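You operate a simulated robot arm through the tools that you are given. There is no shell and no other tool. Be economical: measure what you need, move in short steps, check, and stop when the job is done.

You run a simulated robot arm. Do the job below in one go: nothing can be reset, and whatever is moved stays where it is left.

TASK
Pack the 72 V charger in the open carton, put the lid on and buckle its two straps.
Fine: The lid lies beside the carton.

The check looks at the end state, three seconds after you hand in, the way a careful person would. Anything else that was tipped, shoved, dropped, spilled or broken makes it a failure. A push-on lid holds only when it is set on centred and level and pressed home; a screw cap is set on level and turned clockwise until tight.

THE ROBOT
A 6-joint arm with a two-finger parallel gripper on a trunk, on a base that drives. Base frame: it is fixed to the floor where the robot stands at the start and does not move with it; the origin is under the middle of the robot, x ahead of it, y to its left, z up; the surface under the hand at the start is at about z = 0.9. Units: m, degrees, N and s.
With the tool pointing down near the work surface it reaches from about 0.36 to 0.88 m from the robot's upright axis, wherever it stands. Its first joint turns from -115.0 to 115.0 degrees. Places, roughly: buckle of the orange strap [0.5, 0.4, 0.9]; buckle of the yellow strap [0.3, 0.4, 0.9]; carton (19x13x7 cm) [0.5, 0.1, 0.9]; inside of the carton in the wooden frame [0.5, 0.1, 0.9]; white lid (21x14x5 cm) [0.4, 0.3, 0.9]. Payload 3.43 kg.
The tool frame sits at the grasp point between the pads (the TCP): z along the fingers, y along the line on which they close. The tips reach 0.034 m beyond it. The gripper opens to 0.128 m. The fingers are 0.024 m wide and 0.012 m thick; the gripper's body (0.048 by 0.13 m) begins 0.096 m behind the TCP.
Orientation is that of the tool frame in the base frame, as [roll, pitch, yaw] about the fixed x, y, z axes, in that order (R = Rz(yaw) Ry(pitch) Rx(roll)). With the fingers straight down and closing along the base's y, the tool's x points along the base's -x, its y along +y and its z along -z.

THE INTERFACE
- The arm moves only by the tool step_arm. Its argument "motion" is a list of rows, each a list of 3 entries, a list of its own where there are three numbers: the shift along the tool's x, y, z in m, then the turn, a rotation vector about the tool's x, y, z in degrees, then the gripper command, from -1 (fully open) to 1 (shut), values between in proportion. In form: [[[dx, dy, dz], [wx, wy, wz], grip], ...]. A call has 1 to 12 rows; each row shifts and turns the commanded pose from where the row before left it, along the tool's axes as they then stand. A row lasts 0.2 s, in which the tool goes at most 0.05 m and 8.6 degrees; a call with a longer step from one row to the next is refused whole, and so is a gripper value outside its range. Where a pose cannot be reached the arm comes as near as it can. A force on the tool above 40 N (or 10 N above the force at the start of the call, whichever is more), or a blocked arm, ends the call early, and 0.2 s more pass. Each finger travels about 0.108 m/s and halts on what it meets, pressing with about 26 N; the grip force reading is that of the motor and also rises with nothing between the fingers. The clock runs only during rows and for 0.2 s after the last one: add rows that do not move to give the fingers time. It gives the time, the measured TCP pose, the force on the tool (base axes), the opening and the grip force at its end, in the units of the frame above (readings bear some noise), with the torque about the TCP (base axes, N m) and any sound that the robot's microphone picked up.
- Cameras (640 x 400 px; columns grow to the right, rows downward): "scene" is now at [0.0328, 0.1877, 1.3561]; the picture's right is [-0.09, -1.00, 0.00], its down [-0.29, 0.03, -0.96] and it looks along [0.95, -0.08, -0.29] (base axes); focal length 214 px, centre (320, 200). "wrist" rides on the gripper at [0.076, -0.011, -0.16] in the tool frame; the picture's right is [0.15, 0.99, 0.00], its down [-0.88, 0.13, -0.46] and it looks along [-0.45, 0.07, 0.89] (tool axes); focal length 234 px, centre (320, 200).
- get_image(camera): a new picture of that camera. No time passes.
- slide_trunk(by): slides the trunk up (or, below 0, down) by that many m; the arm and the scene camera ride with it, the base frame stays. It gives what a move gives, with no picture.
- roll_base(legs): drives the robot by 1 to 6 legs, each [ahead, turn to the left] in m and degrees, along the robot's own axes; the way and the turn of a leg run together, so that a leg with both is an arc; at most 1.5 m and 180 degrees a leg. The arm and the cameras ride along, it lands a little off, and it stops where it bumps. It gives what a move gives.
- turn_head(pan, tilt): turns the head with the scene camera to pan (to the left, within 103 degrees either way) and tilt (down, from -29 to 69), counted from straight ahead of the robot. It gives what a move gives.
- locate(camera, pixels): for up to 12 pixels [column, row] of the newest picture of that camera ("zoom" is the newest enlarged one), the place [x, y, z] in the base frame of the surface seen there, good to about 0.002 m. No time passes.
- inspect(camera, box): a new picture of the part [left, top, right, bottom] of that camera's present view, enlarged. No time passes.
- close_job(): hands the job in; it is judged then, once.

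Work in short steps. Measure before you move; look again where a grasp or a placing could have gone wrong, and mend it. You have 80 turns and 68 pictures in all, those below and enlarged ones among them. Open the gripper and draw the arm clear of the work before you hand the job in, unless the task says otherwise; then end with one line.

The tools are called as name(argument=value, ...) on one line, values as JSON. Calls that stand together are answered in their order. step_arm: Moves the arm, as the interface text tells. Its arguments: {"type":"object","properties":{"motion":{"type":"array","items":{"type":"array"}}},"required":["motion"]} The other tools are called the same way: slide_trunk (by) slides the trunk up or down; roll_base (legs) drives the base; turn_head (pan, tilt) turns the head that bears the scene camera; get_image (camera) takes a picture; locate (camera, pixels) gives the place of the surface under pixels of a picture; inspect (camera, box) takes an enlarged picture of a part of a camera's view; close_job () hands the job in.

At the start:

```text
time_s: 0.0
tool_pos: [0.4608, 0.0044, 1.4592]
orientation: [-180.0, 0.0, 179.9]
contact_force: [-0.2, -0.6, 0.1]
wrist_torque: [0.0, -0.01, 0.03]
opening: 0.1278
grasp_force: 0.0
trunk travel left (down, up): [-0.592, 0.198]
robot x, y, heading: [0.0025, -0.0014, 0.2]
head pan, tilt: [-4.9, 16.9]
```

scene: 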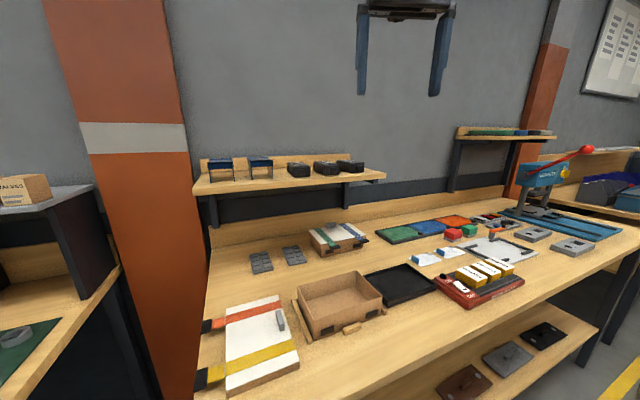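
wrist: 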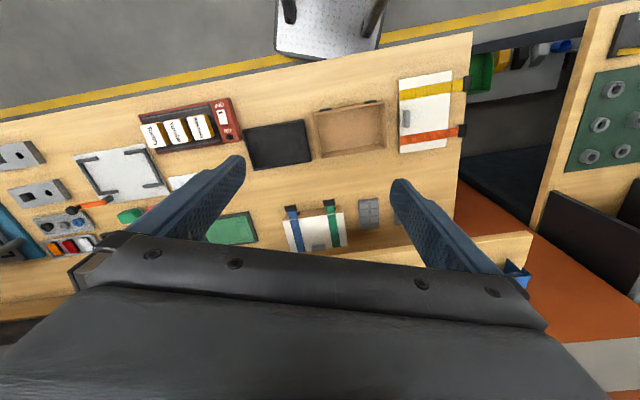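

The scene shows the carton at about (340,300), the lid with its straps at (255,345), and black boxes on the shelf at (325,168) that could be chargers. I'll enlarge these areas.

inspect(camera="scene", box=[190, 140, 390, 265])

inspect(camera="scene", box=[190, 240, 390, 400])

inspect(camera="scene", box=[370, 200, 550, 312])

```text
3.20 times, centred on (290, 202) of scene
```

zoom: 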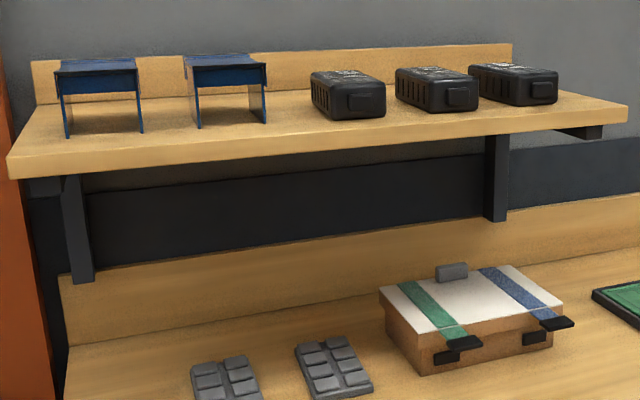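

```text
2.50 times, centred on (290, 320) of scene
```

zoom: 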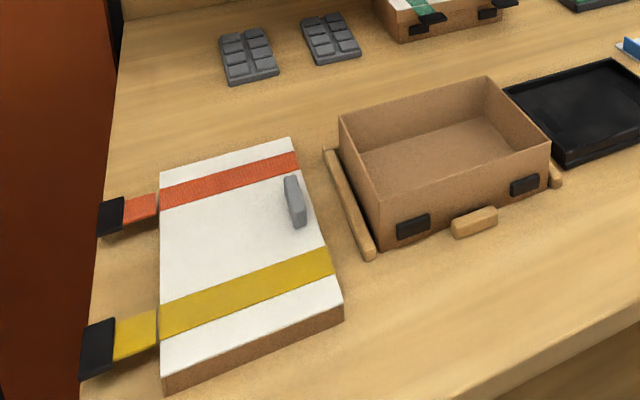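

```text
3.56 times, centred on (460, 256) of scene
```

zoom: 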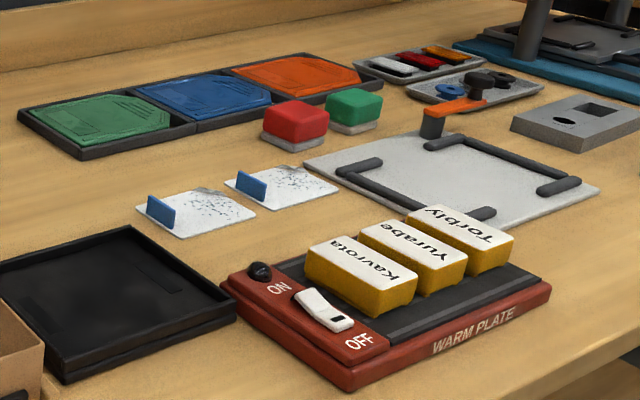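

The three black boxes on the shelf have labels on top, so those are the chargers. I'll measure them, the carton, the lid and the example carton.

locate(camera="scene", pixels=[[300, 164], [327, 163], [351, 162], [301, 171], [328, 169], [352, 167], [240, 183], [345, 181], [230, 160]])

locate(camera="scene", pixels=[[340, 299], [297, 287], [342, 271], [384, 295], [310, 319], [319, 331], [354, 314], [338, 328], [326, 341], [305, 325], [337, 215], [340, 300]])

locate(camera="scene", pixels=[[228, 310], [278, 296], [297, 366], [228, 392], [281, 319], [245, 313], [280, 351], [208, 326], [202, 378], [217, 324], [217, 372], [232, 343]])

```text
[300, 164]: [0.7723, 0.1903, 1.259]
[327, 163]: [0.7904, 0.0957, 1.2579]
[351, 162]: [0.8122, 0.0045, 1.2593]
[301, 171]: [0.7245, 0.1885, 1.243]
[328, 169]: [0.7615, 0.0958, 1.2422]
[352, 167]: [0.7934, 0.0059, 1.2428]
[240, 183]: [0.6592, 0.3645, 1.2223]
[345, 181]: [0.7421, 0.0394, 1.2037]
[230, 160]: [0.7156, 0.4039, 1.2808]
```

```text
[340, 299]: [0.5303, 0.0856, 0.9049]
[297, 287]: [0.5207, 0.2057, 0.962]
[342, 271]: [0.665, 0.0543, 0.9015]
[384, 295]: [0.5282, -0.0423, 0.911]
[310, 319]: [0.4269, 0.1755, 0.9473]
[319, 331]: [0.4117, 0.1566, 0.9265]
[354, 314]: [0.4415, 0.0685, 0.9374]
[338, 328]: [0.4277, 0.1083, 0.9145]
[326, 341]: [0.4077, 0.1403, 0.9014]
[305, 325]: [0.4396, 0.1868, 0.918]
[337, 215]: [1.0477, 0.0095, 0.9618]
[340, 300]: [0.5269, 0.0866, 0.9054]
```

```text
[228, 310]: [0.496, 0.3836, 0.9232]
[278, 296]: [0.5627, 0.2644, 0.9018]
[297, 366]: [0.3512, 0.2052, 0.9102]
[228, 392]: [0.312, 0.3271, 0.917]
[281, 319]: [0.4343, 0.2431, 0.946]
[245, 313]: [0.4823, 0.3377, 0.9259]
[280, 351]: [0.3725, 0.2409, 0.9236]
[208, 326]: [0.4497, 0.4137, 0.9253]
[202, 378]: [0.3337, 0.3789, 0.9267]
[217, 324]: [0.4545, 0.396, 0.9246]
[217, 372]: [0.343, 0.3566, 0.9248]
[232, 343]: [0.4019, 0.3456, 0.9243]
```

The shelf top is at about z = 1.225 and the charger tops at 1.26, too oblique to read from here. I'll raise the trunk to look at the labels.

slide_trunk(by=0.19)

turn_head(pan=0, tilt=35)

get_image(camera="scene")

```text
time_s: 2.1
tool_pos: [0.4488, 0.0046, 1.6466]
orientation: [-180.0, 0.4, -180.0]
contact_force: [-0.4, 1.3, 1.1]
wrist_torque: [-0.01, 0.04, 0.03]
opening: 0.128
grasp_force: 0.2
trunk travel left (down, up): [-0.782, 0.008]
robot x, y, heading: [0.0002, 0.0006, -0.1]
head pan, tilt: [-4.9, 16.9]
```

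```text
time_s: 2.9
tool_pos: [0.4495, 0.0046, 1.6467]
orientation: [180.0, 0.3, 180.0]
contact_force: [0.4, 0.0, 1.5]
wrist_torque: [-0.02, 0.0, -0.01]
opening: 0.1283
grasp_force: 0.2
trunk travel left (down, up): [-0.782, 0.008]
robot x, y, heading: [0.0008, -0.0005, 0.2]
head pan, tilt: [0.0, 35.0]
```

```text
62 pictures are left
```

scene: 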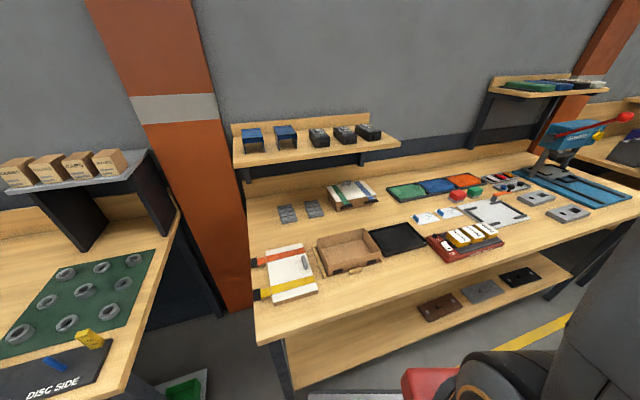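

Chargers are now at about (343,134). Enlarging them to read the labels.

inspect(camera="scene", box=[300, 115, 390, 160])

inspect(camera="scene", box=[310, 175, 400, 220])

```text
7.11 times, centred on (345, 138) of scene
```

zoom: 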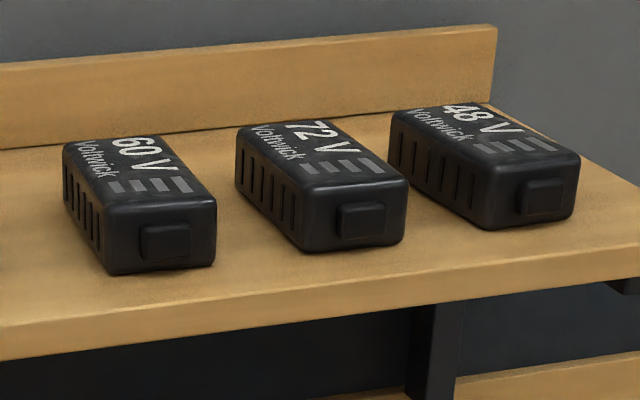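

```text
7.11 times, centred on (355, 198) of scene
```

zoom: 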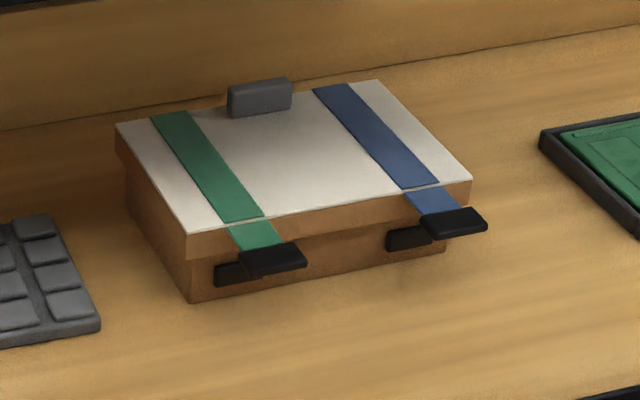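

The middle box is the 72 V charger. I'll enlarge it again and measure its outline.

inspect(camera="scene", box=[320, 118, 368, 150])

```text
12.50 times, centred on (344, 134) of scene
```

zoom: 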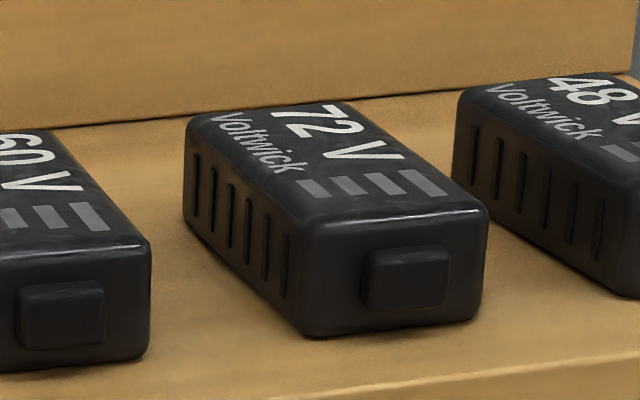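

locate(camera="zoom", pixels=[[300, 225], [195, 130], [485, 210], [345, 106], [312, 320], [475, 312], [188, 215], [445, 275], [140, 240], [460, 110], [560, 350], [300, 100]])

locate(camera="zoom", pixels=[[310, 220], [475, 210], [205, 122], [340, 108], [300, 260], [200, 180], [320, 270], [470, 260], [330, 165], [590, 340], [465, 160], [400, 285]])

```text
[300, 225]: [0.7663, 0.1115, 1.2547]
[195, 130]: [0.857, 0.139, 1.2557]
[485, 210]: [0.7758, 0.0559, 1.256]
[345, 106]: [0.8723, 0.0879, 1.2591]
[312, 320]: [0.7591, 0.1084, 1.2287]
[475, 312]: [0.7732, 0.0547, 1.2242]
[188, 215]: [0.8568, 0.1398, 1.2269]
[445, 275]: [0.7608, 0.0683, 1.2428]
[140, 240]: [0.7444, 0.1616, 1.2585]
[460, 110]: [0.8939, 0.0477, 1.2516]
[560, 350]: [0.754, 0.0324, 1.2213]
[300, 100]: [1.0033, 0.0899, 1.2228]
```

```text
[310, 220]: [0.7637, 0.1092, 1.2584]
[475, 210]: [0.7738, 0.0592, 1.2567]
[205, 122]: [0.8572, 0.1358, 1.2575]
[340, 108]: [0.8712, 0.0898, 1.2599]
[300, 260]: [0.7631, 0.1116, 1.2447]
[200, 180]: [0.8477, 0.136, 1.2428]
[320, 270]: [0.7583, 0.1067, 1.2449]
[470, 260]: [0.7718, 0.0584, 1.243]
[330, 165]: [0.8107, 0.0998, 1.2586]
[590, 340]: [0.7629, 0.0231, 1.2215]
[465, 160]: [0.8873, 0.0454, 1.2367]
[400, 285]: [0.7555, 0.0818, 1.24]
```

The 72 V charger's centre is about (0.816, 0.099), with its long axis about 15° from x, width about 0.055 and top at 1.260. I'll go above it with the gripper partly open and turned 15°.

step_arm(motion=[[[-0.0367, 0.0094, 0.024], [0, 0, 0], -0.2], [[-0.0367, 0.0094, 0.024], [0, 0, 0], -0.2], [[-0.0367, 0.0094, 0.024], [0, 0, 0], -0.2], [[-0.0367, 0.0094, 0.024], [0, 0, 0], -0.2], [[-0.0367, 0.0094, 0.024], [0, 0, 0], -0.2], [[-0.0367, 0.0094, 0.024], [0, 0, 0], -0.2], [[-0.0367, 0.0094, 0.024], [0, 0, 0], -0.2], [[-0.0367, 0.0094, 0.024], [0, 0, 0], -0.2], [[-0.0367, 0.0094, 0.024], [0, 0, 0], -0.2], [[-0.0367, 0.0094, 0.024], [0, 0, 0], -0.2], [[0, 0, 0], [0, 0, -7.5], -0.2], [[0, 0, 0], [0, 0, -7.5], -0.2]])

get_image(camera="wrist")

```text
time_s: 5.5
tool_pos: [0.7542, 0.0898, 1.3861]
orientation: [-179.9, 0.2, -164.9]
contact_force: [-0.4, -0.9, -0.2]
wrist_torque: [0.01, 0.06, -0.02]
opening: 0.0769
grasp_force: 0.1
out of reach, approached as far as the arm can: row 7, 8, 9, 10
trunk travel left (down, up): [-0.782, 0.008]
robot x, y, heading: [0.0006, -0.0015, -0.2]
head pan, tilt: [0.0, 35.0]
```

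```text
58 pictures are left
```

wrist: 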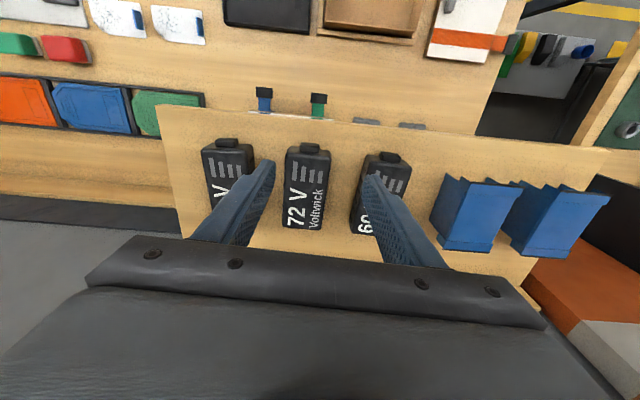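

The arm falls about 0.05 m short here. I'll check where the bench front edge is before driving a little closer.

locate(camera="scene", pixels=[[272, 338], [400, 302], [480, 275], [285, 375], [400, 320]])

locate(camera="wrist", pixels=[[307, 185], [288, 150], [329, 150], [318, 228], [285, 225], [225, 165], [375, 175]])

```text
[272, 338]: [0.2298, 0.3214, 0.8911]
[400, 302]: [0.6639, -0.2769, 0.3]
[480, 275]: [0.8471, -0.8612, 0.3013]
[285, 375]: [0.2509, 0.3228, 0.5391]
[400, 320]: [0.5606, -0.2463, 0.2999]
```

```text
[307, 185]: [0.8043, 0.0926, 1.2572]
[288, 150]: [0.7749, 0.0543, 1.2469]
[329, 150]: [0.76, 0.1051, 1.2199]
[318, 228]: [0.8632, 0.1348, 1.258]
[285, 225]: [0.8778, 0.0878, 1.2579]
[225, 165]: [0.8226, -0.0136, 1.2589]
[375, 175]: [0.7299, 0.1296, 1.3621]
```

The bench edge is about 0.3 m ahead of the axis; I'll try driving 0.08 m forward with the hand high above the shelf.

roll_base(legs=[[0.08, 0]])

```text
time_s: 6.5
tool_pos: [0.836, 0.0909, 1.3857]
orientation: [-179.7, 0.3, -165.0]
contact_force: [0.4, -0.5, 0.2]
wrist_torque: [-0.02, 0.0, 0.02]
opening: 0.0769
grasp_force: 0.0
trunk travel left (down, up): [-0.782, 0.008]
robot x, y, heading: [0.0854, -0.0028, -0.1]
head pan, tilt: [0.0, 35.0]
```

The base drove freely. I'll align over the charger centre (0.817, 0.098) and lower part way.

step_arm(motion=[[[0.0166, 0.0117, 0.0], [0, 0, 0], -0.2], [[0, 0, 0.03], [0, 0, 0], -0.2], [[0, 0, 0.03], [0, 0, 0], -0.2], [[0, 0, 0], [0, 0, 0], -0.2]])

get_image(camera="wrist")

get_image(camera="scene")

```text
time_s: 7.5
tool_pos: [0.8153, 0.0973, 1.3237]
orientation: [-179.9, 0.2, -165.0]
contact_force: [0.0, -0.5, -0.2]
wrist_torque: [0.0, 0.06, 0.01]
opening: 0.0768
grasp_force: 0.2
trunk travel left (down, up): [-0.782, 0.008]
robot x, y, heading: [0.0819, 0.0024, -0.2]
head pan, tilt: [0.0, 35.0]
```

```text
57 pictures are left
```

wrist: 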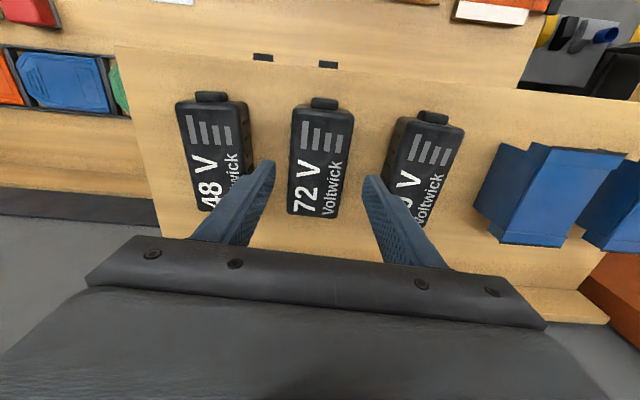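

```text
56 pictures are left
```

scene: 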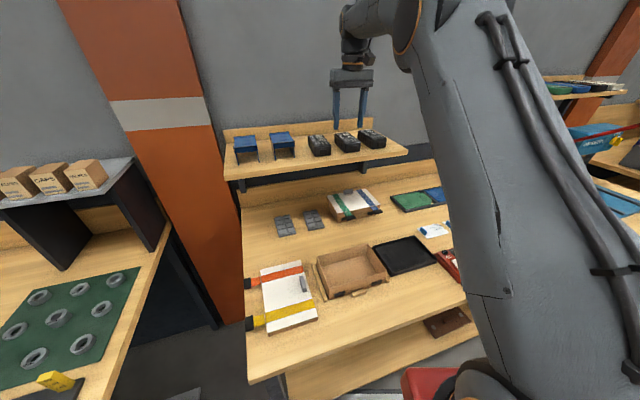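

The fingers straddle the 72 V charger, with gaps of about 4 cm to its neighbours. I'll lower to z = 1.262 and close.

step_arm(motion=[[[0, 0.0005, 0.02], [0, 0, 0], -0.2], [[0, 0, 0.02], [0, 0, 0], -0.2], [[0, 0, 0.0205], [0, 0, 0], -0.2], [[0, 0, 0], [0, 0, 0], 0.2], [[0, 0, 0], [0, 0, 0], 0.6], [[0, 0, 0], [0, 0, 0], 0.6]])

```text
time_s: 8.9
tool_pos: [0.8147, 0.0988, 1.2654]
orientation: [-179.9, 0.3, -164.9]
contact_force: [0.9, -0.2, 0.9]
wrist_torque: [0.01, -0.15, -0.01]
opening: 0.0598
grasp_force: 25.5
trunk travel left (down, up): [-0.782, 0.008]
robot x, y, heading: [0.0824, -0.0023, -0.1]
head pan, tilt: [0.0, 35.0]
```

Held firmly at 0.060 opening. Lifting.

step_arm(motion=[[[0, 0, -0.03], [0, 0, 0], 0.6], [[0, 0, -0.04], [0, 0, 0], 0.6], [[0, 0, -0.04], [0, 0, 0], 0.6], [[0.04, 0, 0], [0, 0, 0], 0.6], [[0.045, 0, 0], [0, 0, 0], 0.6], [[0.045, 0, 0], [0, 0, 0], 0.6], [[0.045, 0, 0], [0, 0, 0], 0.6], [[0.045, 0, 0], [0, 0, 0], 0.6], [[0.045, 0, 0], [0, 0, 0], 0.6], [[0.045, 0, 0], [0, 0, 0], 0.6]])

turn_head(pan=25, tilt=50)

get_image(camera="scene")

get_image(camera="wrist")

```text
time_s: 11.2
tool_pos: [0.5156, 0.0175, 1.3713]
orientation: [-179.9, 0.3, -164.9]
contact_force: [0.8, -0.3, 0.3]
wrist_torque: [-0.04, 0.07, -0.01]
opening: 0.0256
grasp_force: 0.1
trunk travel left (down, up): [-0.782, 0.008]
robot x, y, heading: [0.0816, -0.0025, 0.1]
head pan, tilt: [0.0, 35.0]
```

```text
time_s: 12.0
tool_pos: [0.5157, 0.0173, 1.3714]
orientation: [-179.9, 0.2, -165.0]
contact_force: [0.4, 0.0, 0.5]
wrist_torque: [-0.02, -0.01, 0.01]
opening: 0.0257
grasp_force: 0.1
trunk travel left (down, up): [-0.782, 0.008]
robot x, y, heading: [0.0833, 0.0021, -0.0]
head pan, tilt: [25.0, 50.0]
```

```text
55 pictures are left
```

scene: 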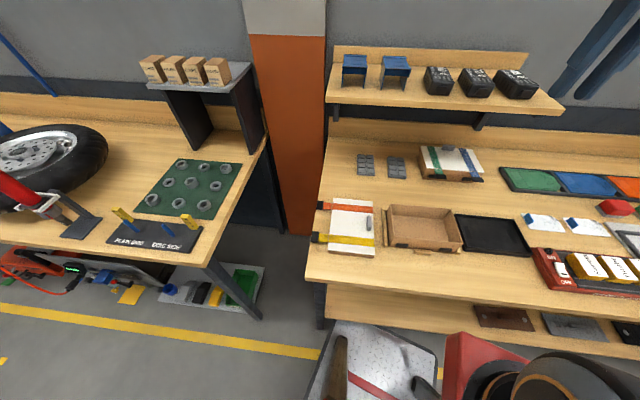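

```text
54 pictures are left
```

wrist: 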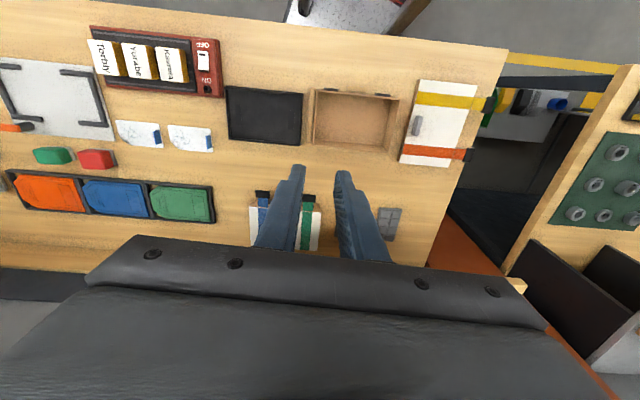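

The charger slipped out (opening 0.026, nothing held) but it still stands on the shelf at about (478,82). I'll enlarge and measure it again.

inspect(camera="scene", box=[415, 52, 545, 117])

```text
4.92 times, centred on (480, 84) of scene
```

zoom: 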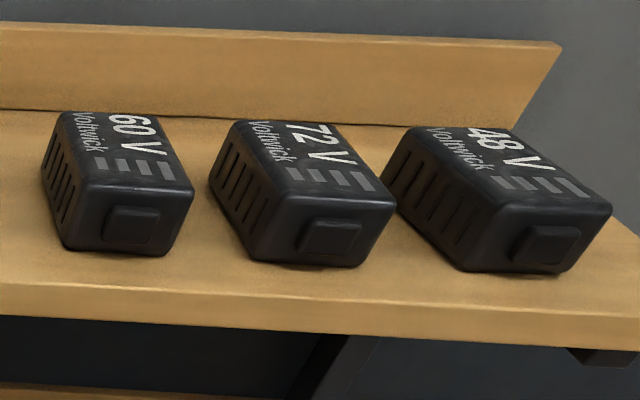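

locate(camera="zoom", pixels=[[262, 205], [390, 205], [232, 125], [340, 132], [265, 258], [375, 258], [215, 180], [185, 240], [470, 265], [65, 240], [350, 290], [300, 165]])

locate(camera="zoom", pixels=[[258, 220], [212, 150], [270, 230], [385, 225], [192, 190], [488, 200], [390, 175], [130, 130], [410, 132], [540, 140]])

```text
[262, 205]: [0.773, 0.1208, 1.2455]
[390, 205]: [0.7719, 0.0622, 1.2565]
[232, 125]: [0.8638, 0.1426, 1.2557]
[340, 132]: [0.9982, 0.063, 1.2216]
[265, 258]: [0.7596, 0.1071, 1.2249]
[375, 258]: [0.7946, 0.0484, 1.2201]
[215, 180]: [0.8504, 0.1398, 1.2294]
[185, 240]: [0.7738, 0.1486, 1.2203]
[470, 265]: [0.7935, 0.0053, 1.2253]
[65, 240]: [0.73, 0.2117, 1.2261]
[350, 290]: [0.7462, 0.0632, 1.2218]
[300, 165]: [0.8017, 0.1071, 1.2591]
```

```text
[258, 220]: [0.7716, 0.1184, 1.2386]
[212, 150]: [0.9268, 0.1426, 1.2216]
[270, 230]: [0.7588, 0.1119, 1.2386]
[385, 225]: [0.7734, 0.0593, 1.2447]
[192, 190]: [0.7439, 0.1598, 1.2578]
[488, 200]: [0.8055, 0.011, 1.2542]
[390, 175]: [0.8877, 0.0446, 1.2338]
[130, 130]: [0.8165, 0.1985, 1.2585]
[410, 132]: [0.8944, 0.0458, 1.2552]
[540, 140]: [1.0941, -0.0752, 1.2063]
```

The charger hasn't moved, so it was a clean slip. I'll return above it, go deeper, and grip with full command.

step_arm(motion=[[[-0.0389, 0, 0], [0, 0, 0], -0.2], [[-0.0389, 0, 0], [0, 0, 0], -0.2], [[-0.0389, 0, 0], [0, 0, 0], -0.2], [[-0.0389, 0, 0], [0, 0, 0], -0.2], [[-0.0389, 0, 0], [0, 0, 0], -0.2], [[-0.0389, 0, 0], [0, 0, 0], -0.2], [[-0.0389, 0, 0], [0, 0, 0], -0.2], [[-0.0389, 0, 0], [0, 0, 0], -0.2], [[0, 0, 0.03], [0, 0, 0], -0.2], [[0, 0, 0.02], [0, 0, 0], -0.2], [[0, 0, 0], [0, 0, 0], -0.2]])

get_image(camera="wrist")

```text
time_s: 14.4
tool_pos: [0.8146, 0.0989, 1.3248]
orientation: [-179.9, 0.2, -165.0]
contact_force: [-0.1, -0.3, -0.2]
wrist_torque: [0.02, 0.0, -0.01]
opening: 0.0768
grasp_force: 0.0
trunk travel left (down, up): [-0.782, 0.008]
robot x, y, heading: [0.0812, -0.0004, 0.2]
head pan, tilt: [25.0, 50.0]
```

```text
52 pictures are left
```

wrist: 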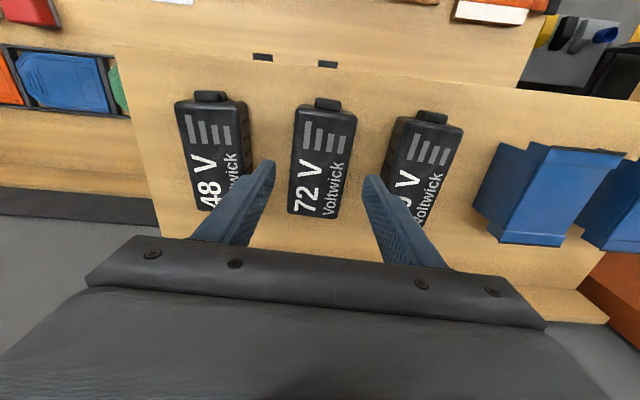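

The charger is centred between the fingers; I'll check its angle with its top corners.

locate(camera="wrist", pixels=[[299, 107], [352, 114], [292, 210], [336, 214], [294, 160], [346, 165], [320, 160]])

```text
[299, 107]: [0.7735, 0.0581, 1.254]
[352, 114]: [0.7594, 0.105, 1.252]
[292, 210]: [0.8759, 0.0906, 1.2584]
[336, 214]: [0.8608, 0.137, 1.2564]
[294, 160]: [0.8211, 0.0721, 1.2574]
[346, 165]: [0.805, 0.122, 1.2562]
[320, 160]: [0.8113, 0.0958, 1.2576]
```

Its yaw is about 17.5°, so I'll correct by −2.5° about the tool z, shift slightly, lower, and close fully.

step_arm(motion=[[[-0.0024, -0.0019, 0.02], [0, 0, -2.5], -0.2], [[0, 0, 0.02], [0, 0, 0], -0.2], [[0, 0, 0.02], [0, 0, 0], -0.2], [[0, 0, 0.006], [0, 0, 0], -0.2], [[0, 0, 0], [0, 0, 0], -0.2], [[0, 0, 0], [0, 0, 0], 1], [[0, 0, 0], [0, 0, 0], 1], [[0, 0, 0], [0, 0, 0], 1]])

step_arm(motion=[[[0, 0, -0.004], [0, 0, 0], 1], [[0, 0, -0.006], [0, 0, 0], 1], [[0, 0, -0.008], [0, 0, 0], 1], [[0, 0, -0.01], [0, 0, 0], 1], [[0, 0, 0], [0, 0, 0], 1]])

```text
time_s: 16.2
tool_pos: [0.8195, 0.0961, 1.2598]
orientation: [-179.9, 0.3, -162.4]
contact_force: [-0.4, 0.1, 0.7]
wrist_torque: [0.05, 0.04, -0.01]
opening: 0.06
grasp_force: 25.8
trunk travel left (down, up): [-0.782, 0.008]
robot x, y, heading: [0.0802, 0.0024, -0.3]
head pan, tilt: [25.0, 50.0]
```

```text
time_s: 17.4
tool_pos: [0.8199, 0.0963, 1.288]
orientation: [-179.9, 0.3, -162.4]
contact_force: [-0.4, -0.2, -3.5]
wrist_torque: [-0.03, 0.04, -0.02]
opening: 0.0601
grasp_force: 26.6
trunk travel left (down, up): [-0.782, 0.008]
robot x, y, heading: [0.0808, -0.0014, 0.3]
head pan, tilt: [25.0, 50.0]
```

Held this time (3.5 N load). Lift clear and draw back; at the same time I'll zoom in on the carton to measure it.

step_arm(motion=[[[0, 0, -0.02], [0, 0, 0], 1], [[0, 0, -0.025], [0, 0, 0], 1], [[0, 0, -0.025], [0, 0, 0], 1], [[0.01, 0, -0.01], [0, 0, 0], 1], [[0.02, 0, 0], [0, 0, 0], 1], [[0.03, 0, 0], [0, 0, 0], 1], [[0.03, 0, 0], [0, 0, 0], 1], [[0.03, 0, 0], [0, 0, 0], 1], [[0.03, 0, 0], [0, 0, 0], 1], [[0.03, 0, 0], [0, 0, 0], 1], [[0.03, 0, 0], [0, 0, 0], 1], [[0.03, 0, 0], [0, 0, 0], 1]])

inspect(camera="scene", box=[375, 180, 485, 260])

```text
time_s: 20.0
tool_pos: [0.591, 0.0251, 1.3674]
orientation: [-179.9, 0.3, -162.5]
contact_force: [-0.1, 1.3, -3.2]
wrist_torque: [0.01, 0.04, 0.01]
opening: 0.0599
grasp_force: 26.5
trunk travel left (down, up): [-0.782, 0.008]
robot x, y, heading: [0.0804, -0.003, -0.1]
head pan, tilt: [25.0, 50.0]
```

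```text
5.00 times, centred on (430, 220) of scene
```

zoom: 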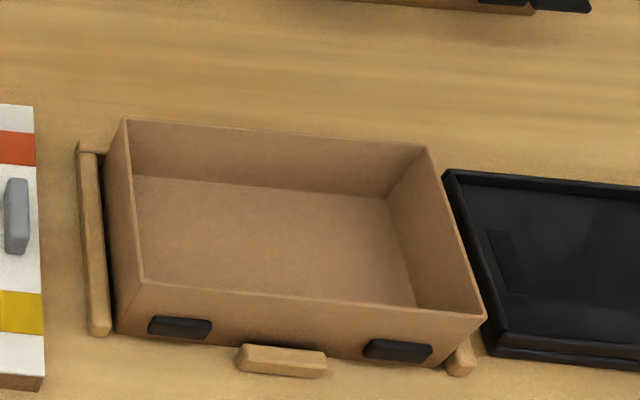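

locate(camera="zoom", pixels=[[142, 281], [483, 315], [427, 148], [126, 121], [138, 180], [388, 198], [415, 302], [275, 240], [180, 327], [397, 349], [310, 300], [275, 130]])

locate(camera="zoom", pixels=[[117, 328], [440, 362], [300, 320], [150, 305], [460, 335], [88, 250], [280, 352], [462, 360]])

```text
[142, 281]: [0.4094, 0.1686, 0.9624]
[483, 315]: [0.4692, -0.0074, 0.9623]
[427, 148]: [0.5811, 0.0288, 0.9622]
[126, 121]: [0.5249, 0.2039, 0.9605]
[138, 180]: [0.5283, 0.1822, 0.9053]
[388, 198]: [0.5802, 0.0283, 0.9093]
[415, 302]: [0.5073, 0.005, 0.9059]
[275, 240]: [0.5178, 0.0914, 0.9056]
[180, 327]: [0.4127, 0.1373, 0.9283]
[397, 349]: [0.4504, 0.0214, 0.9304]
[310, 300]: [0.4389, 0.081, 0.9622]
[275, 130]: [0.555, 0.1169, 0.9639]
```

```text
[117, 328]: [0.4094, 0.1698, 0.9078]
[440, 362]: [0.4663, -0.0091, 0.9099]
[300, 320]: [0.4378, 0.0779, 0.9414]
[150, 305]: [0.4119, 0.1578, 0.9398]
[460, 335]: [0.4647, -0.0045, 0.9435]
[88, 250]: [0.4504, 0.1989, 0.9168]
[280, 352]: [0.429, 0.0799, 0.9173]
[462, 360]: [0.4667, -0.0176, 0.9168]
```

Carton centre is (0.496, 0.0985), yaw about 18°, floor 0.9055, rim 0.962. I'll lower the trunk back and turn the hand so the charger lies along the carton's long side.

slide_trunk(by=-0.19)

step_arm(motion=[[[0, 0, 0], [0, 0, 8.12], 1], [[0, 0, 0], [0, 0, 8.12], 1], [[0, 0, 0], [0, 0, 8.12], 1], [[0, 0, 0], [0, 0, 8.12], 1], [[0, 0, 0], [0, 0, 8.12], 1], [[0, 0, 0], [0, 0, 8.12], 1], [[0, 0, 0], [0, 0, 8.12], 1], [[0, 0, 0], [0, 0, 8.12], 1], [[0, 0, 0], [0, 0, 8.12], 1], [[0, 0, 0], [0, 0, 8.12], 1], [[0, 0, 0], [0, 0, 8.12], 1], [[0, 0, 0], [0, 0, 0], 1]])

```text
time_s: 22.1
tool_pos: [0.5919, 0.0256, 1.1757]
orientation: [-179.8, 0.4, -162.6]
contact_force: [0.2, 0.0, -3.7]
wrist_torque: [0.0, -0.01, -0.01]
opening: 0.0599
grasp_force: 26.4
trunk travel left (down, up): [-0.592, 0.198]
robot x, y, heading: [0.0798, -0.0004, -0.2]
head pan, tilt: [25.0, 50.0]
```

```text
time_s: 24.7
tool_pos: [0.5912, 0.0237, 1.1756]
orientation: [179.8, 0.1, 108.1]
contact_force: [0.1, 0.2, -4.3]
wrist_torque: [0.0, 0.04, -0.01]
opening: 0.0598
grasp_force: 25.9
trunk travel left (down, up): [-0.592, 0.198]
robot x, y, heading: [0.0819, 0.0029, 0.2]
head pan, tilt: [25.0, 50.0]
```

Now at yaw 108°. Move over the carton centre, stopping just above the rim.

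step_arm(motion=[[[0.0252, -0.01675, 0.02], [0, 0, 0], 1], [[0.0252, -0.01675, 0.035], [0, 0, 0], 1], [[0.0252, -0.01675, 0.035], [0, 0, 0], 1], [[0.0252, -0.01675, 0.035], [0, 0, 0], 1], [[0, 0, 0.02], [0, 0, 0], 1], [[0, 0, 0], [0, 0, 0], 1]])

get_image(camera="wrist")

inspect(camera="scene", box=[345, 140, 505, 260])

```text
time_s: 26.1
tool_pos: [0.4963, 0.0991, 1.0326]
orientation: [179.6, 0.1, 108.2]
contact_force: [-0.9, 0.3, -3.0]
wrist_torque: [0.02, -0.02, -0.01]
opening: 0.0597
grasp_force: 26.3
trunk travel left (down, up): [-0.592, 0.198]
robot x, y, heading: [0.0774, -0.0003, 0.0]
head pan, tilt: [25.0, 50.0]
```

```text
50 pictures are left
```

wrist: 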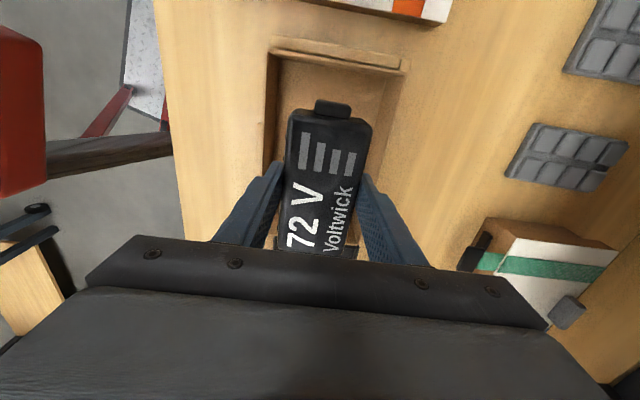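

```text
3.33 times, centred on (425, 200) of scene
```

zoom: 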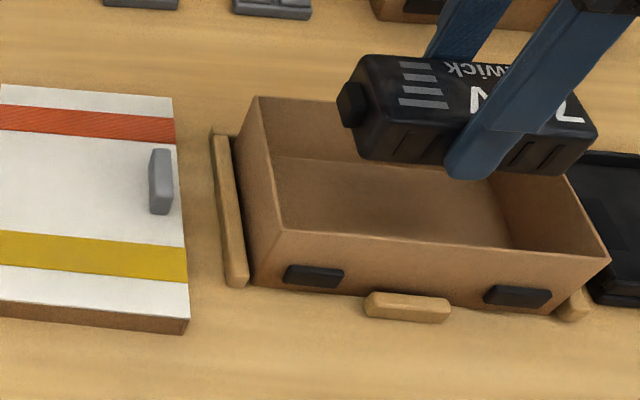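

Charger is aligned and centred over the carton. Lower to just above the floor, check the force, then release slightly.

step_arm(motion=[[[0, 0, 0.02], [0, 0, 0], 1], [[0, 0, 0.02], [0, 0, 0], 1], [[0, 0, 0.02], [0, 0, 0], 1], [[0, 0, 0.015], [0, 0, 0], 1], [[0, 0, 0.007], [0, 0, 0], 1], [[0, 0, 0.003], [0, 0, 0], 1], [[0, 0, 0], [0, 0, 0], 1]])

```text
time_s: 27.7
tool_pos: [0.4973, 0.1003, 0.9452]
orientation: [179.8, 0.1, 108.2]
contact_force: [0.4, 0.1, -2.3]
wrist_torque: [0.01, 0.03, 0.0]
opening: 0.0594
grasp_force: 25.9
trunk travel left (down, up): [-0.592, 0.198]
robot x, y, heading: [0.0793, -0.004, 0.2]
head pan, tilt: [25.0, 50.0]
```

About 1–2 mm above the floor. Lower 1.5 mm, open to about 0.077, and rise straight up.

step_arm(motion=[[[0, 0, 0.0015], [0, 0, 0], 1], [[0, 0, 0], [0, 0, 0], 0], [[0, 0, 0], [0, 0, 0], -0.2], [[0, 0, 0], [0, 0, 0], -0.2], [[0, 0, -0.02], [0, 0, 0], -0.2], [[0, 0, -0.03], [0, 0, 0], -0.2], [[0, 0, -0.04], [0, 0, 0], -0.2], [[0, 0, -0.04], [0, 0, 0], -0.2], [[0, 0, -0.04], [0, 0, 0], -0.2], [[0, 0, -0.04], [0, 0, 0], -0.2]])

get_image(camera="wrist")

get_image(camera="scene")

```text
time_s: 29.9
tool_pos: [0.4968, 0.0994, 1.1541]
orientation: [179.6, 0.2, 108.1]
contact_force: [-0.8, -0.5, 0.2]
wrist_torque: [-0.03, 0.03, 0.03]
opening: 0.077
grasp_force: 0.3
trunk travel left (down, up): [-0.592, 0.198]
robot x, y, heading: [0.0833, 0.0008, 0.2]
head pan, tilt: [25.0, 50.0]
```

```text
48 pictures are left
```

wrist: 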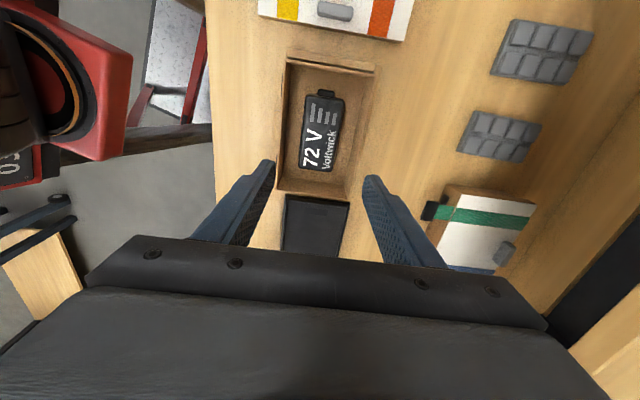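

```text
47 pictures are left
```

scene: 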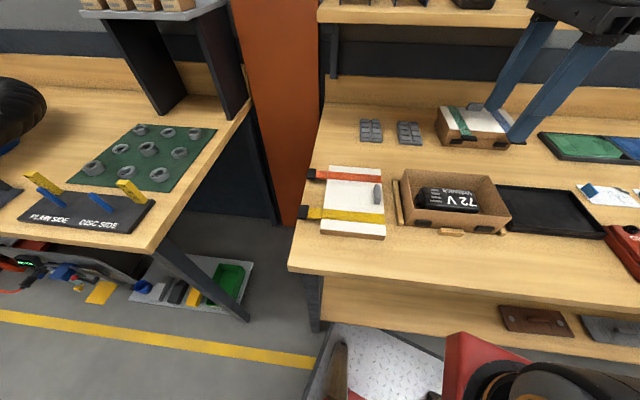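

The charger lies flat in the carton. Now the lid: zoom in and measure it.

inspect(camera="scene", box=[295, 150, 405, 250])

```text
4.00 times, centred on (350, 200) of scene
```

zoom: 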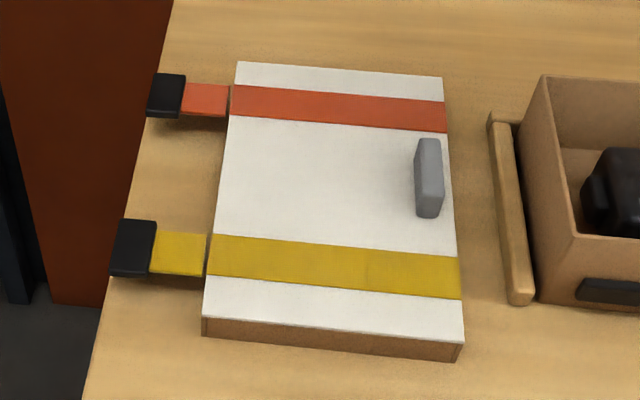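

locate(camera="zoom", pixels=[[236, 64], [442, 78], [462, 342], [203, 316], [428, 142], [424, 190], [436, 165], [415, 178], [461, 355], [203, 330], [335, 190]])

locate(camera="zoom", pixels=[[165, 95], [205, 100], [135, 248], [180, 252], [150, 95], [115, 245], [206, 272], [228, 115], [430, 212], [442, 210], [421, 145], [417, 214]])

inspect(camera="scene", box=[385, 180, 415, 250])

```text
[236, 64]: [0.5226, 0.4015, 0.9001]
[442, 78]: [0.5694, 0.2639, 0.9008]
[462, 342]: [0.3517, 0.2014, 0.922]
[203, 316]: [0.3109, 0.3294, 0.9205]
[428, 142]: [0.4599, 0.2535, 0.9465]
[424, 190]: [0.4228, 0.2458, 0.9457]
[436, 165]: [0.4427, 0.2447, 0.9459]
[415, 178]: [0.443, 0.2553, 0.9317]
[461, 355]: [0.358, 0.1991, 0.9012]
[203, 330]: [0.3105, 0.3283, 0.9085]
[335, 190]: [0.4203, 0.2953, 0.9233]
```

```text
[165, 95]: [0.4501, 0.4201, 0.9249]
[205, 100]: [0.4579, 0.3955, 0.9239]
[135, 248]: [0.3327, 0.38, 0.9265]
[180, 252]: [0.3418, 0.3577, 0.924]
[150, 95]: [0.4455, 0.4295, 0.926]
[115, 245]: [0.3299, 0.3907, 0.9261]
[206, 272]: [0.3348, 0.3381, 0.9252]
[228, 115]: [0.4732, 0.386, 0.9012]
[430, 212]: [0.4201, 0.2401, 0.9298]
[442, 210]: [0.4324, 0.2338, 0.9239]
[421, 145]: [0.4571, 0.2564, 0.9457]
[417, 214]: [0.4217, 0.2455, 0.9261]
```

```text
5.71 times, centred on (400, 215) of scene
```

zoom: 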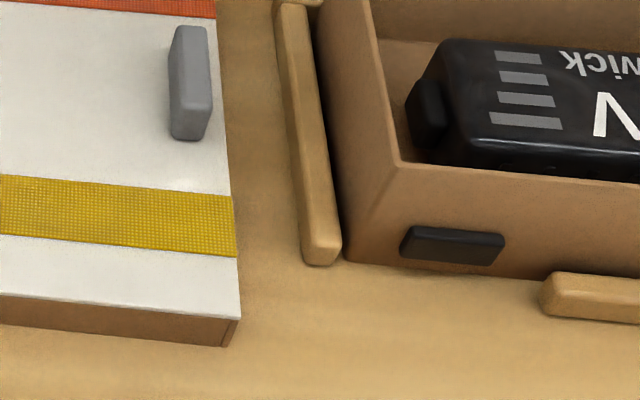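

The lid has yaw 17.7° and centre about (0.429, 0.297). Its tab is at about (0.4406, 0.2497), 0.924–0.946 high, on the side opposite the buckles. I'll turn the hand so it closes across the thin tab, with yaw 197.7°.

step_arm(motion=[[[0, 0, 0], [0, 0, -8.15], 0.2], [[0, 0, 0], [0, 0, -8.15], 0.2], [[0, 0, 0], [0, 0, -8.15], 0.2], [[0, 0, 0], [0, 0, -8.15], 0.2], [[0, 0, 0], [0, 0, -8.15], 0.2], [[0, 0, 0], [0, 0, -8.15], 0.2], [[0, 0, 0], [0, 0, -8.15], 0.2], [[0, 0, 0], [0, 0, -8.15], 0.2], [[0, 0, 0], [0, 0, -8.15], 0.2], [[0, 0, 0], [0, 0, -8.15], 0.2], [[0, 0, 0], [0, 0, -8.15], 0.2], [[0, 0, 0], [0, 0, 0], 0.2]])

```text
time_s: 32.5
tool_pos: [0.4954, 0.0999, 1.1547]
orientation: [-180.0, 0.2, -162.2]
contact_force: [0.3, 0.1, -0.4]
wrist_torque: [-0.03, 0.01, 0.03]
opening: 0.051
grasp_force: 0.1
trunk travel left (down, up): [-0.592, 0.198]
robot x, y, heading: [0.0807, 0.0006, -0.0]
head pan, tilt: [25.0, 50.0]
```

Move above the tab to z = 1.00.

step_arm(motion=[[[0.0013, 0.0319, 0.02], [0, 0, 0], 0.2], [[0.0013, 0.0319, 0.03], [0, 0, 0], 0.2], [[0.0013, 0.0319, 0.035], [0, 0, 0], 0.2], [[0.0013, 0.0319, 0.035], [0, 0, 0], 0.2], [[0.0012, 0.0318, 0.035], [0, 0, 0], 0.2], [[0, 0, 0], [0, 0, 0], 0.2]])

get_image(camera="wrist")

inspect(camera="scene", box=[295, 130, 415, 250])

```text
time_s: 33.9
tool_pos: [0.443, 0.248, 0.997]
orientation: [-179.9, 0.2, -162.1]
contact_force: [0.3, 0.4, -0.1]
wrist_torque: [0.03, -0.03, 0.03]
opening: 0.0514
grasp_force: 0.0
trunk travel left (down, up): [-0.592, 0.198]
robot x, y, heading: [0.0842, 0.0032, -0.2]
head pan, tilt: [25.0, 50.0]
```

```text
44 pictures are left
```

wrist: 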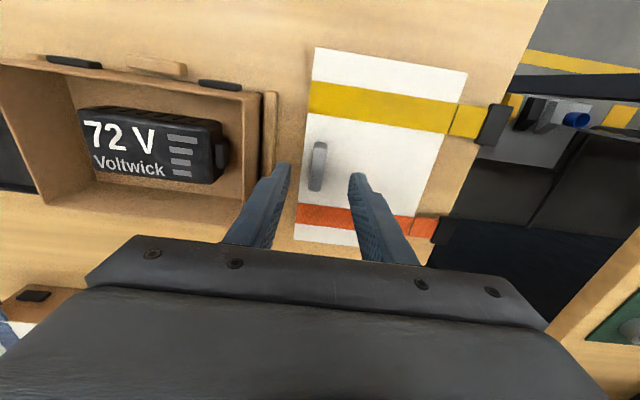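

```text
3.33 times, centred on (355, 190) of scene
```

zoom: 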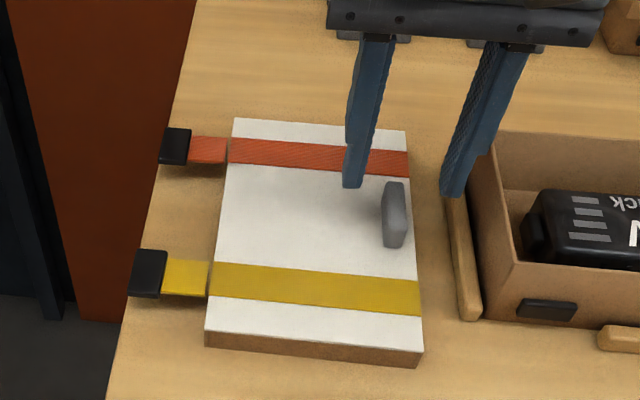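

Tab at wrist (318,166). I'll measure it precisely.

locate(camera="wrist", pixels=[[312, 145], [325, 145], [310, 186], [320, 187], [318, 166], [312, 166], [324, 166], [318, 144], [345, 150]])

locate(camera="wrist", pixels=[[315, 48], [467, 73], [404, 247], [296, 240], [316, 60], [460, 80], [300, 225], [415, 230]])

```text
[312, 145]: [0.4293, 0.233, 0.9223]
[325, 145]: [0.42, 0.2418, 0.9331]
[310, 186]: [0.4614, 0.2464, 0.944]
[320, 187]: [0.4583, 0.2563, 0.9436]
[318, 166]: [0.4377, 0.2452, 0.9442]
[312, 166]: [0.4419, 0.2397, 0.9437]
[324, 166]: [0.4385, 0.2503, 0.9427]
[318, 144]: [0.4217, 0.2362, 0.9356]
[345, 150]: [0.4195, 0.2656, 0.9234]
```

```text
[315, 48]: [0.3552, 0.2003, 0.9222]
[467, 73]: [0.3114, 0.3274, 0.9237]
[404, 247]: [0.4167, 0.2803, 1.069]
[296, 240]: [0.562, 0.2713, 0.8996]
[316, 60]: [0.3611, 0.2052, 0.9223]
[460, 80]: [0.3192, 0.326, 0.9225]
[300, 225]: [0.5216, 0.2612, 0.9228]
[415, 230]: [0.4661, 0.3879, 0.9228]
```

Tab centre is about (0.4403, 0.2465). Lower to z ≈ 0.961 and close.

step_arm(motion=[[[0.003, -0.0006, 0.015], [0, 0, 0], 0.2], [[0, 0, 0.015], [0, 0, 0], 0.2], [[0, 0, 0.005], [0, 0, 0], 0.2], [[0, 0, 0], [0, 0, 0], 0.2], [[0, 0, 0], [0, 0, 0], 1], [[0, 0, 0], [0, 0, 0], 1], [[0, 0, 0], [0, 0, 0], 1]])

step_arm(motion=[[[0, 0, -0.003], [0, 0, 0], 1], [[0, 0, -0.005], [0, 0, 0], 1], [[0, 0, -0.006], [0, 0, 0], 1], [[0, 0, -0.006], [0, 0, 0], 1], [[0, 0, 0], [0, 0, 0], 1]])

inspect(camera="scene", box=[295, 130, 415, 250])

```text
time_s: 35.5
tool_pos: [0.4411, 0.2464, 0.9623]
orientation: [-179.9, 0.4, -162.2]
contact_force: [-0.6, 0.0, 1.2]
wrist_torque: [0.02, -0.03, -0.01]
opening: 0.0122
grasp_force: 26.3
trunk travel left (down, up): [-0.592, 0.198]
robot x, y, heading: [0.0806, -0.0001, -0.0]
head pan, tilt: [25.0, 50.0]
```

```text
time_s: 36.7
tool_pos: [0.4389, 0.2473, 0.9845]
orientation: [-179.9, 0.3, -162.1]
contact_force: [-0.2, 0.1, -0.7]
wrist_torque: [-0.05, -0.01, 0.01]
opening: 0.0122
grasp_force: 26.2
trunk travel left (down, up): [-0.592, 0.198]
robot x, y, heading: [0.0818, 0.0005, 0.1]
head pan, tilt: [25.0, 50.0]
```

```text
3.33 times, centred on (355, 190) of scene
```

zoom: 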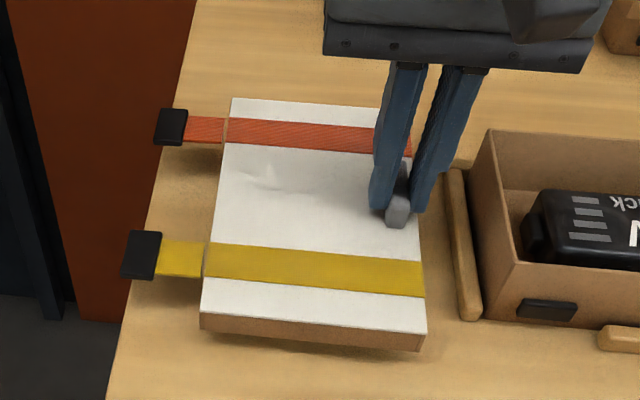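

The lid is lifted and level. Raise it, then turn it +90° in place.

step_arm(motion=[[[0, 0, -0.02], [0, 0, 0], 1], [[0, 0, -0.03], [0, 0, 0], 1], [[0, 0, -0.03], [0, 0, 0], 1], [[0, 0, -0.03], [0, 0, 0], 1], [[0, 0, -0.02], [0, 0, 0], 1], [[0, 0, 0], [0, 0, 0], 1]])

step_arm(motion=[[[0, 0, 0], [0, 0, -5], 1], [[0, 0, 0], [0, 0, -8], 1], [[0, 0, 0], [0, 0, -8], 1], [[0, 0, 0], [0, 0, -8], 1], [[0, 0, 0], [0, 0, -8], 1], [[0, 0, 0], [0, 0, -8], 1], [[0, 0, 0], [0, 0, -8], 1], [[0, 0, 0], [0, 0, -8], 1], [[0, 0, 0], [0, 0, -8], 1], [[0, 0, 0], [0, 0, -8], 1], [[0, 0, 0], [0, 0, -8], 1], [[0, 0, 0], [0, 0, -5.4], 1]])

get_image(camera="scene")

```text
time_s: 38.1
tool_pos: [0.438, 0.2464, 1.115]
orientation: [-179.9, 0.2, -162.2]
contact_force: [0.0, 0.1, -0.8]
wrist_torque: [-0.06, -0.02, 0.02]
opening: 0.0121
grasp_force: 26.2
trunk travel left (down, up): [-0.592, 0.198]
robot x, y, heading: [0.0802, -0.003, 0.1]
head pan, tilt: [25.0, 50.0]
```

```text
time_s: 40.7
tool_pos: [0.4387, 0.2478, 1.1152]
orientation: [-179.7, -0.1, -71.7]
contact_force: [-0.1, -0.6, -0.7]
wrist_torque: [0.01, -0.06, -0.02]
opening: 0.0121
grasp_force: 26.4
trunk travel left (down, up): [-0.592, 0.198]
robot x, y, heading: [0.0816, -0.0009, -0.1]
head pan, tilt: [25.0, 50.0]
```

```text
41 pictures are left
```

scene: 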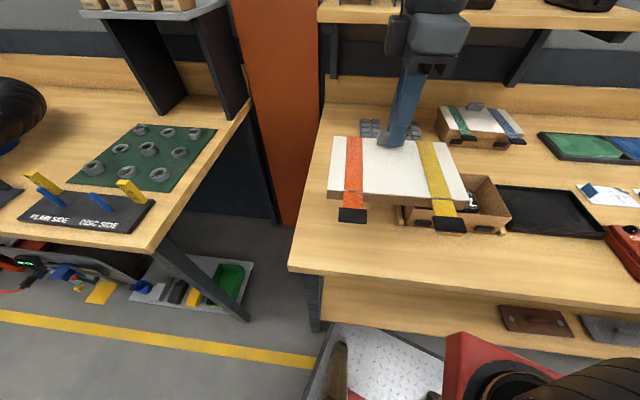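

Lid is turned, with the buckles toward the front. I'll measure its corners relative to the hand, and re-measure the carton where visible.

inspect(camera="scene", box=[315, 120, 525, 250])

```text
3.05 times, centred on (420, 185) of scene
```

zoom: 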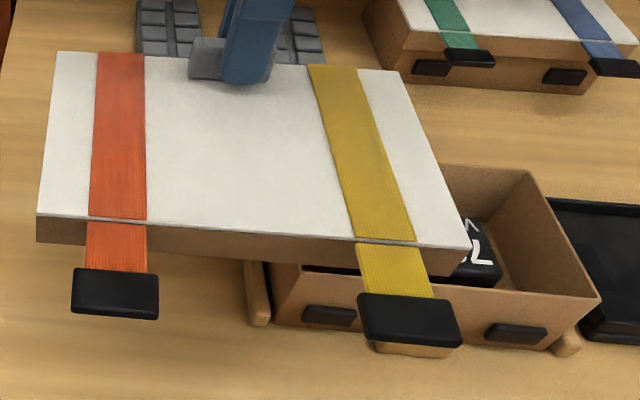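

locate(camera="zoom", pixels=[[39, 212], [467, 245], [399, 72], [59, 54], [250, 230], [115, 245], [390, 265], [115, 295], [410, 320], [40, 238], [465, 260]])

locate(camera="zoom", pixels=[[597, 296], [526, 172], [330, 315], [515, 332], [450, 165], [276, 265]])

```text
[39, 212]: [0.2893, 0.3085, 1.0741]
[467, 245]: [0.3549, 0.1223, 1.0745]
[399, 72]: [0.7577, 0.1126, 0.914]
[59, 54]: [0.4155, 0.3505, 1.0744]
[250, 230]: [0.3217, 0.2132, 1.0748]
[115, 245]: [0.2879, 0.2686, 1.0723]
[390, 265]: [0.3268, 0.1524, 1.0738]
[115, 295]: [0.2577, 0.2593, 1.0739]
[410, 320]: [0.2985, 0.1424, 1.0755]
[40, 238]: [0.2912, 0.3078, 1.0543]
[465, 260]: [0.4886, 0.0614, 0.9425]
```

```text
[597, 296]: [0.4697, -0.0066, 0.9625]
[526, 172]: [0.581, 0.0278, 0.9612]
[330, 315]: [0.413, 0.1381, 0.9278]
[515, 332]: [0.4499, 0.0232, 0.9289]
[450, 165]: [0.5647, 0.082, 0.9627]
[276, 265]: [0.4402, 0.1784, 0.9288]
```

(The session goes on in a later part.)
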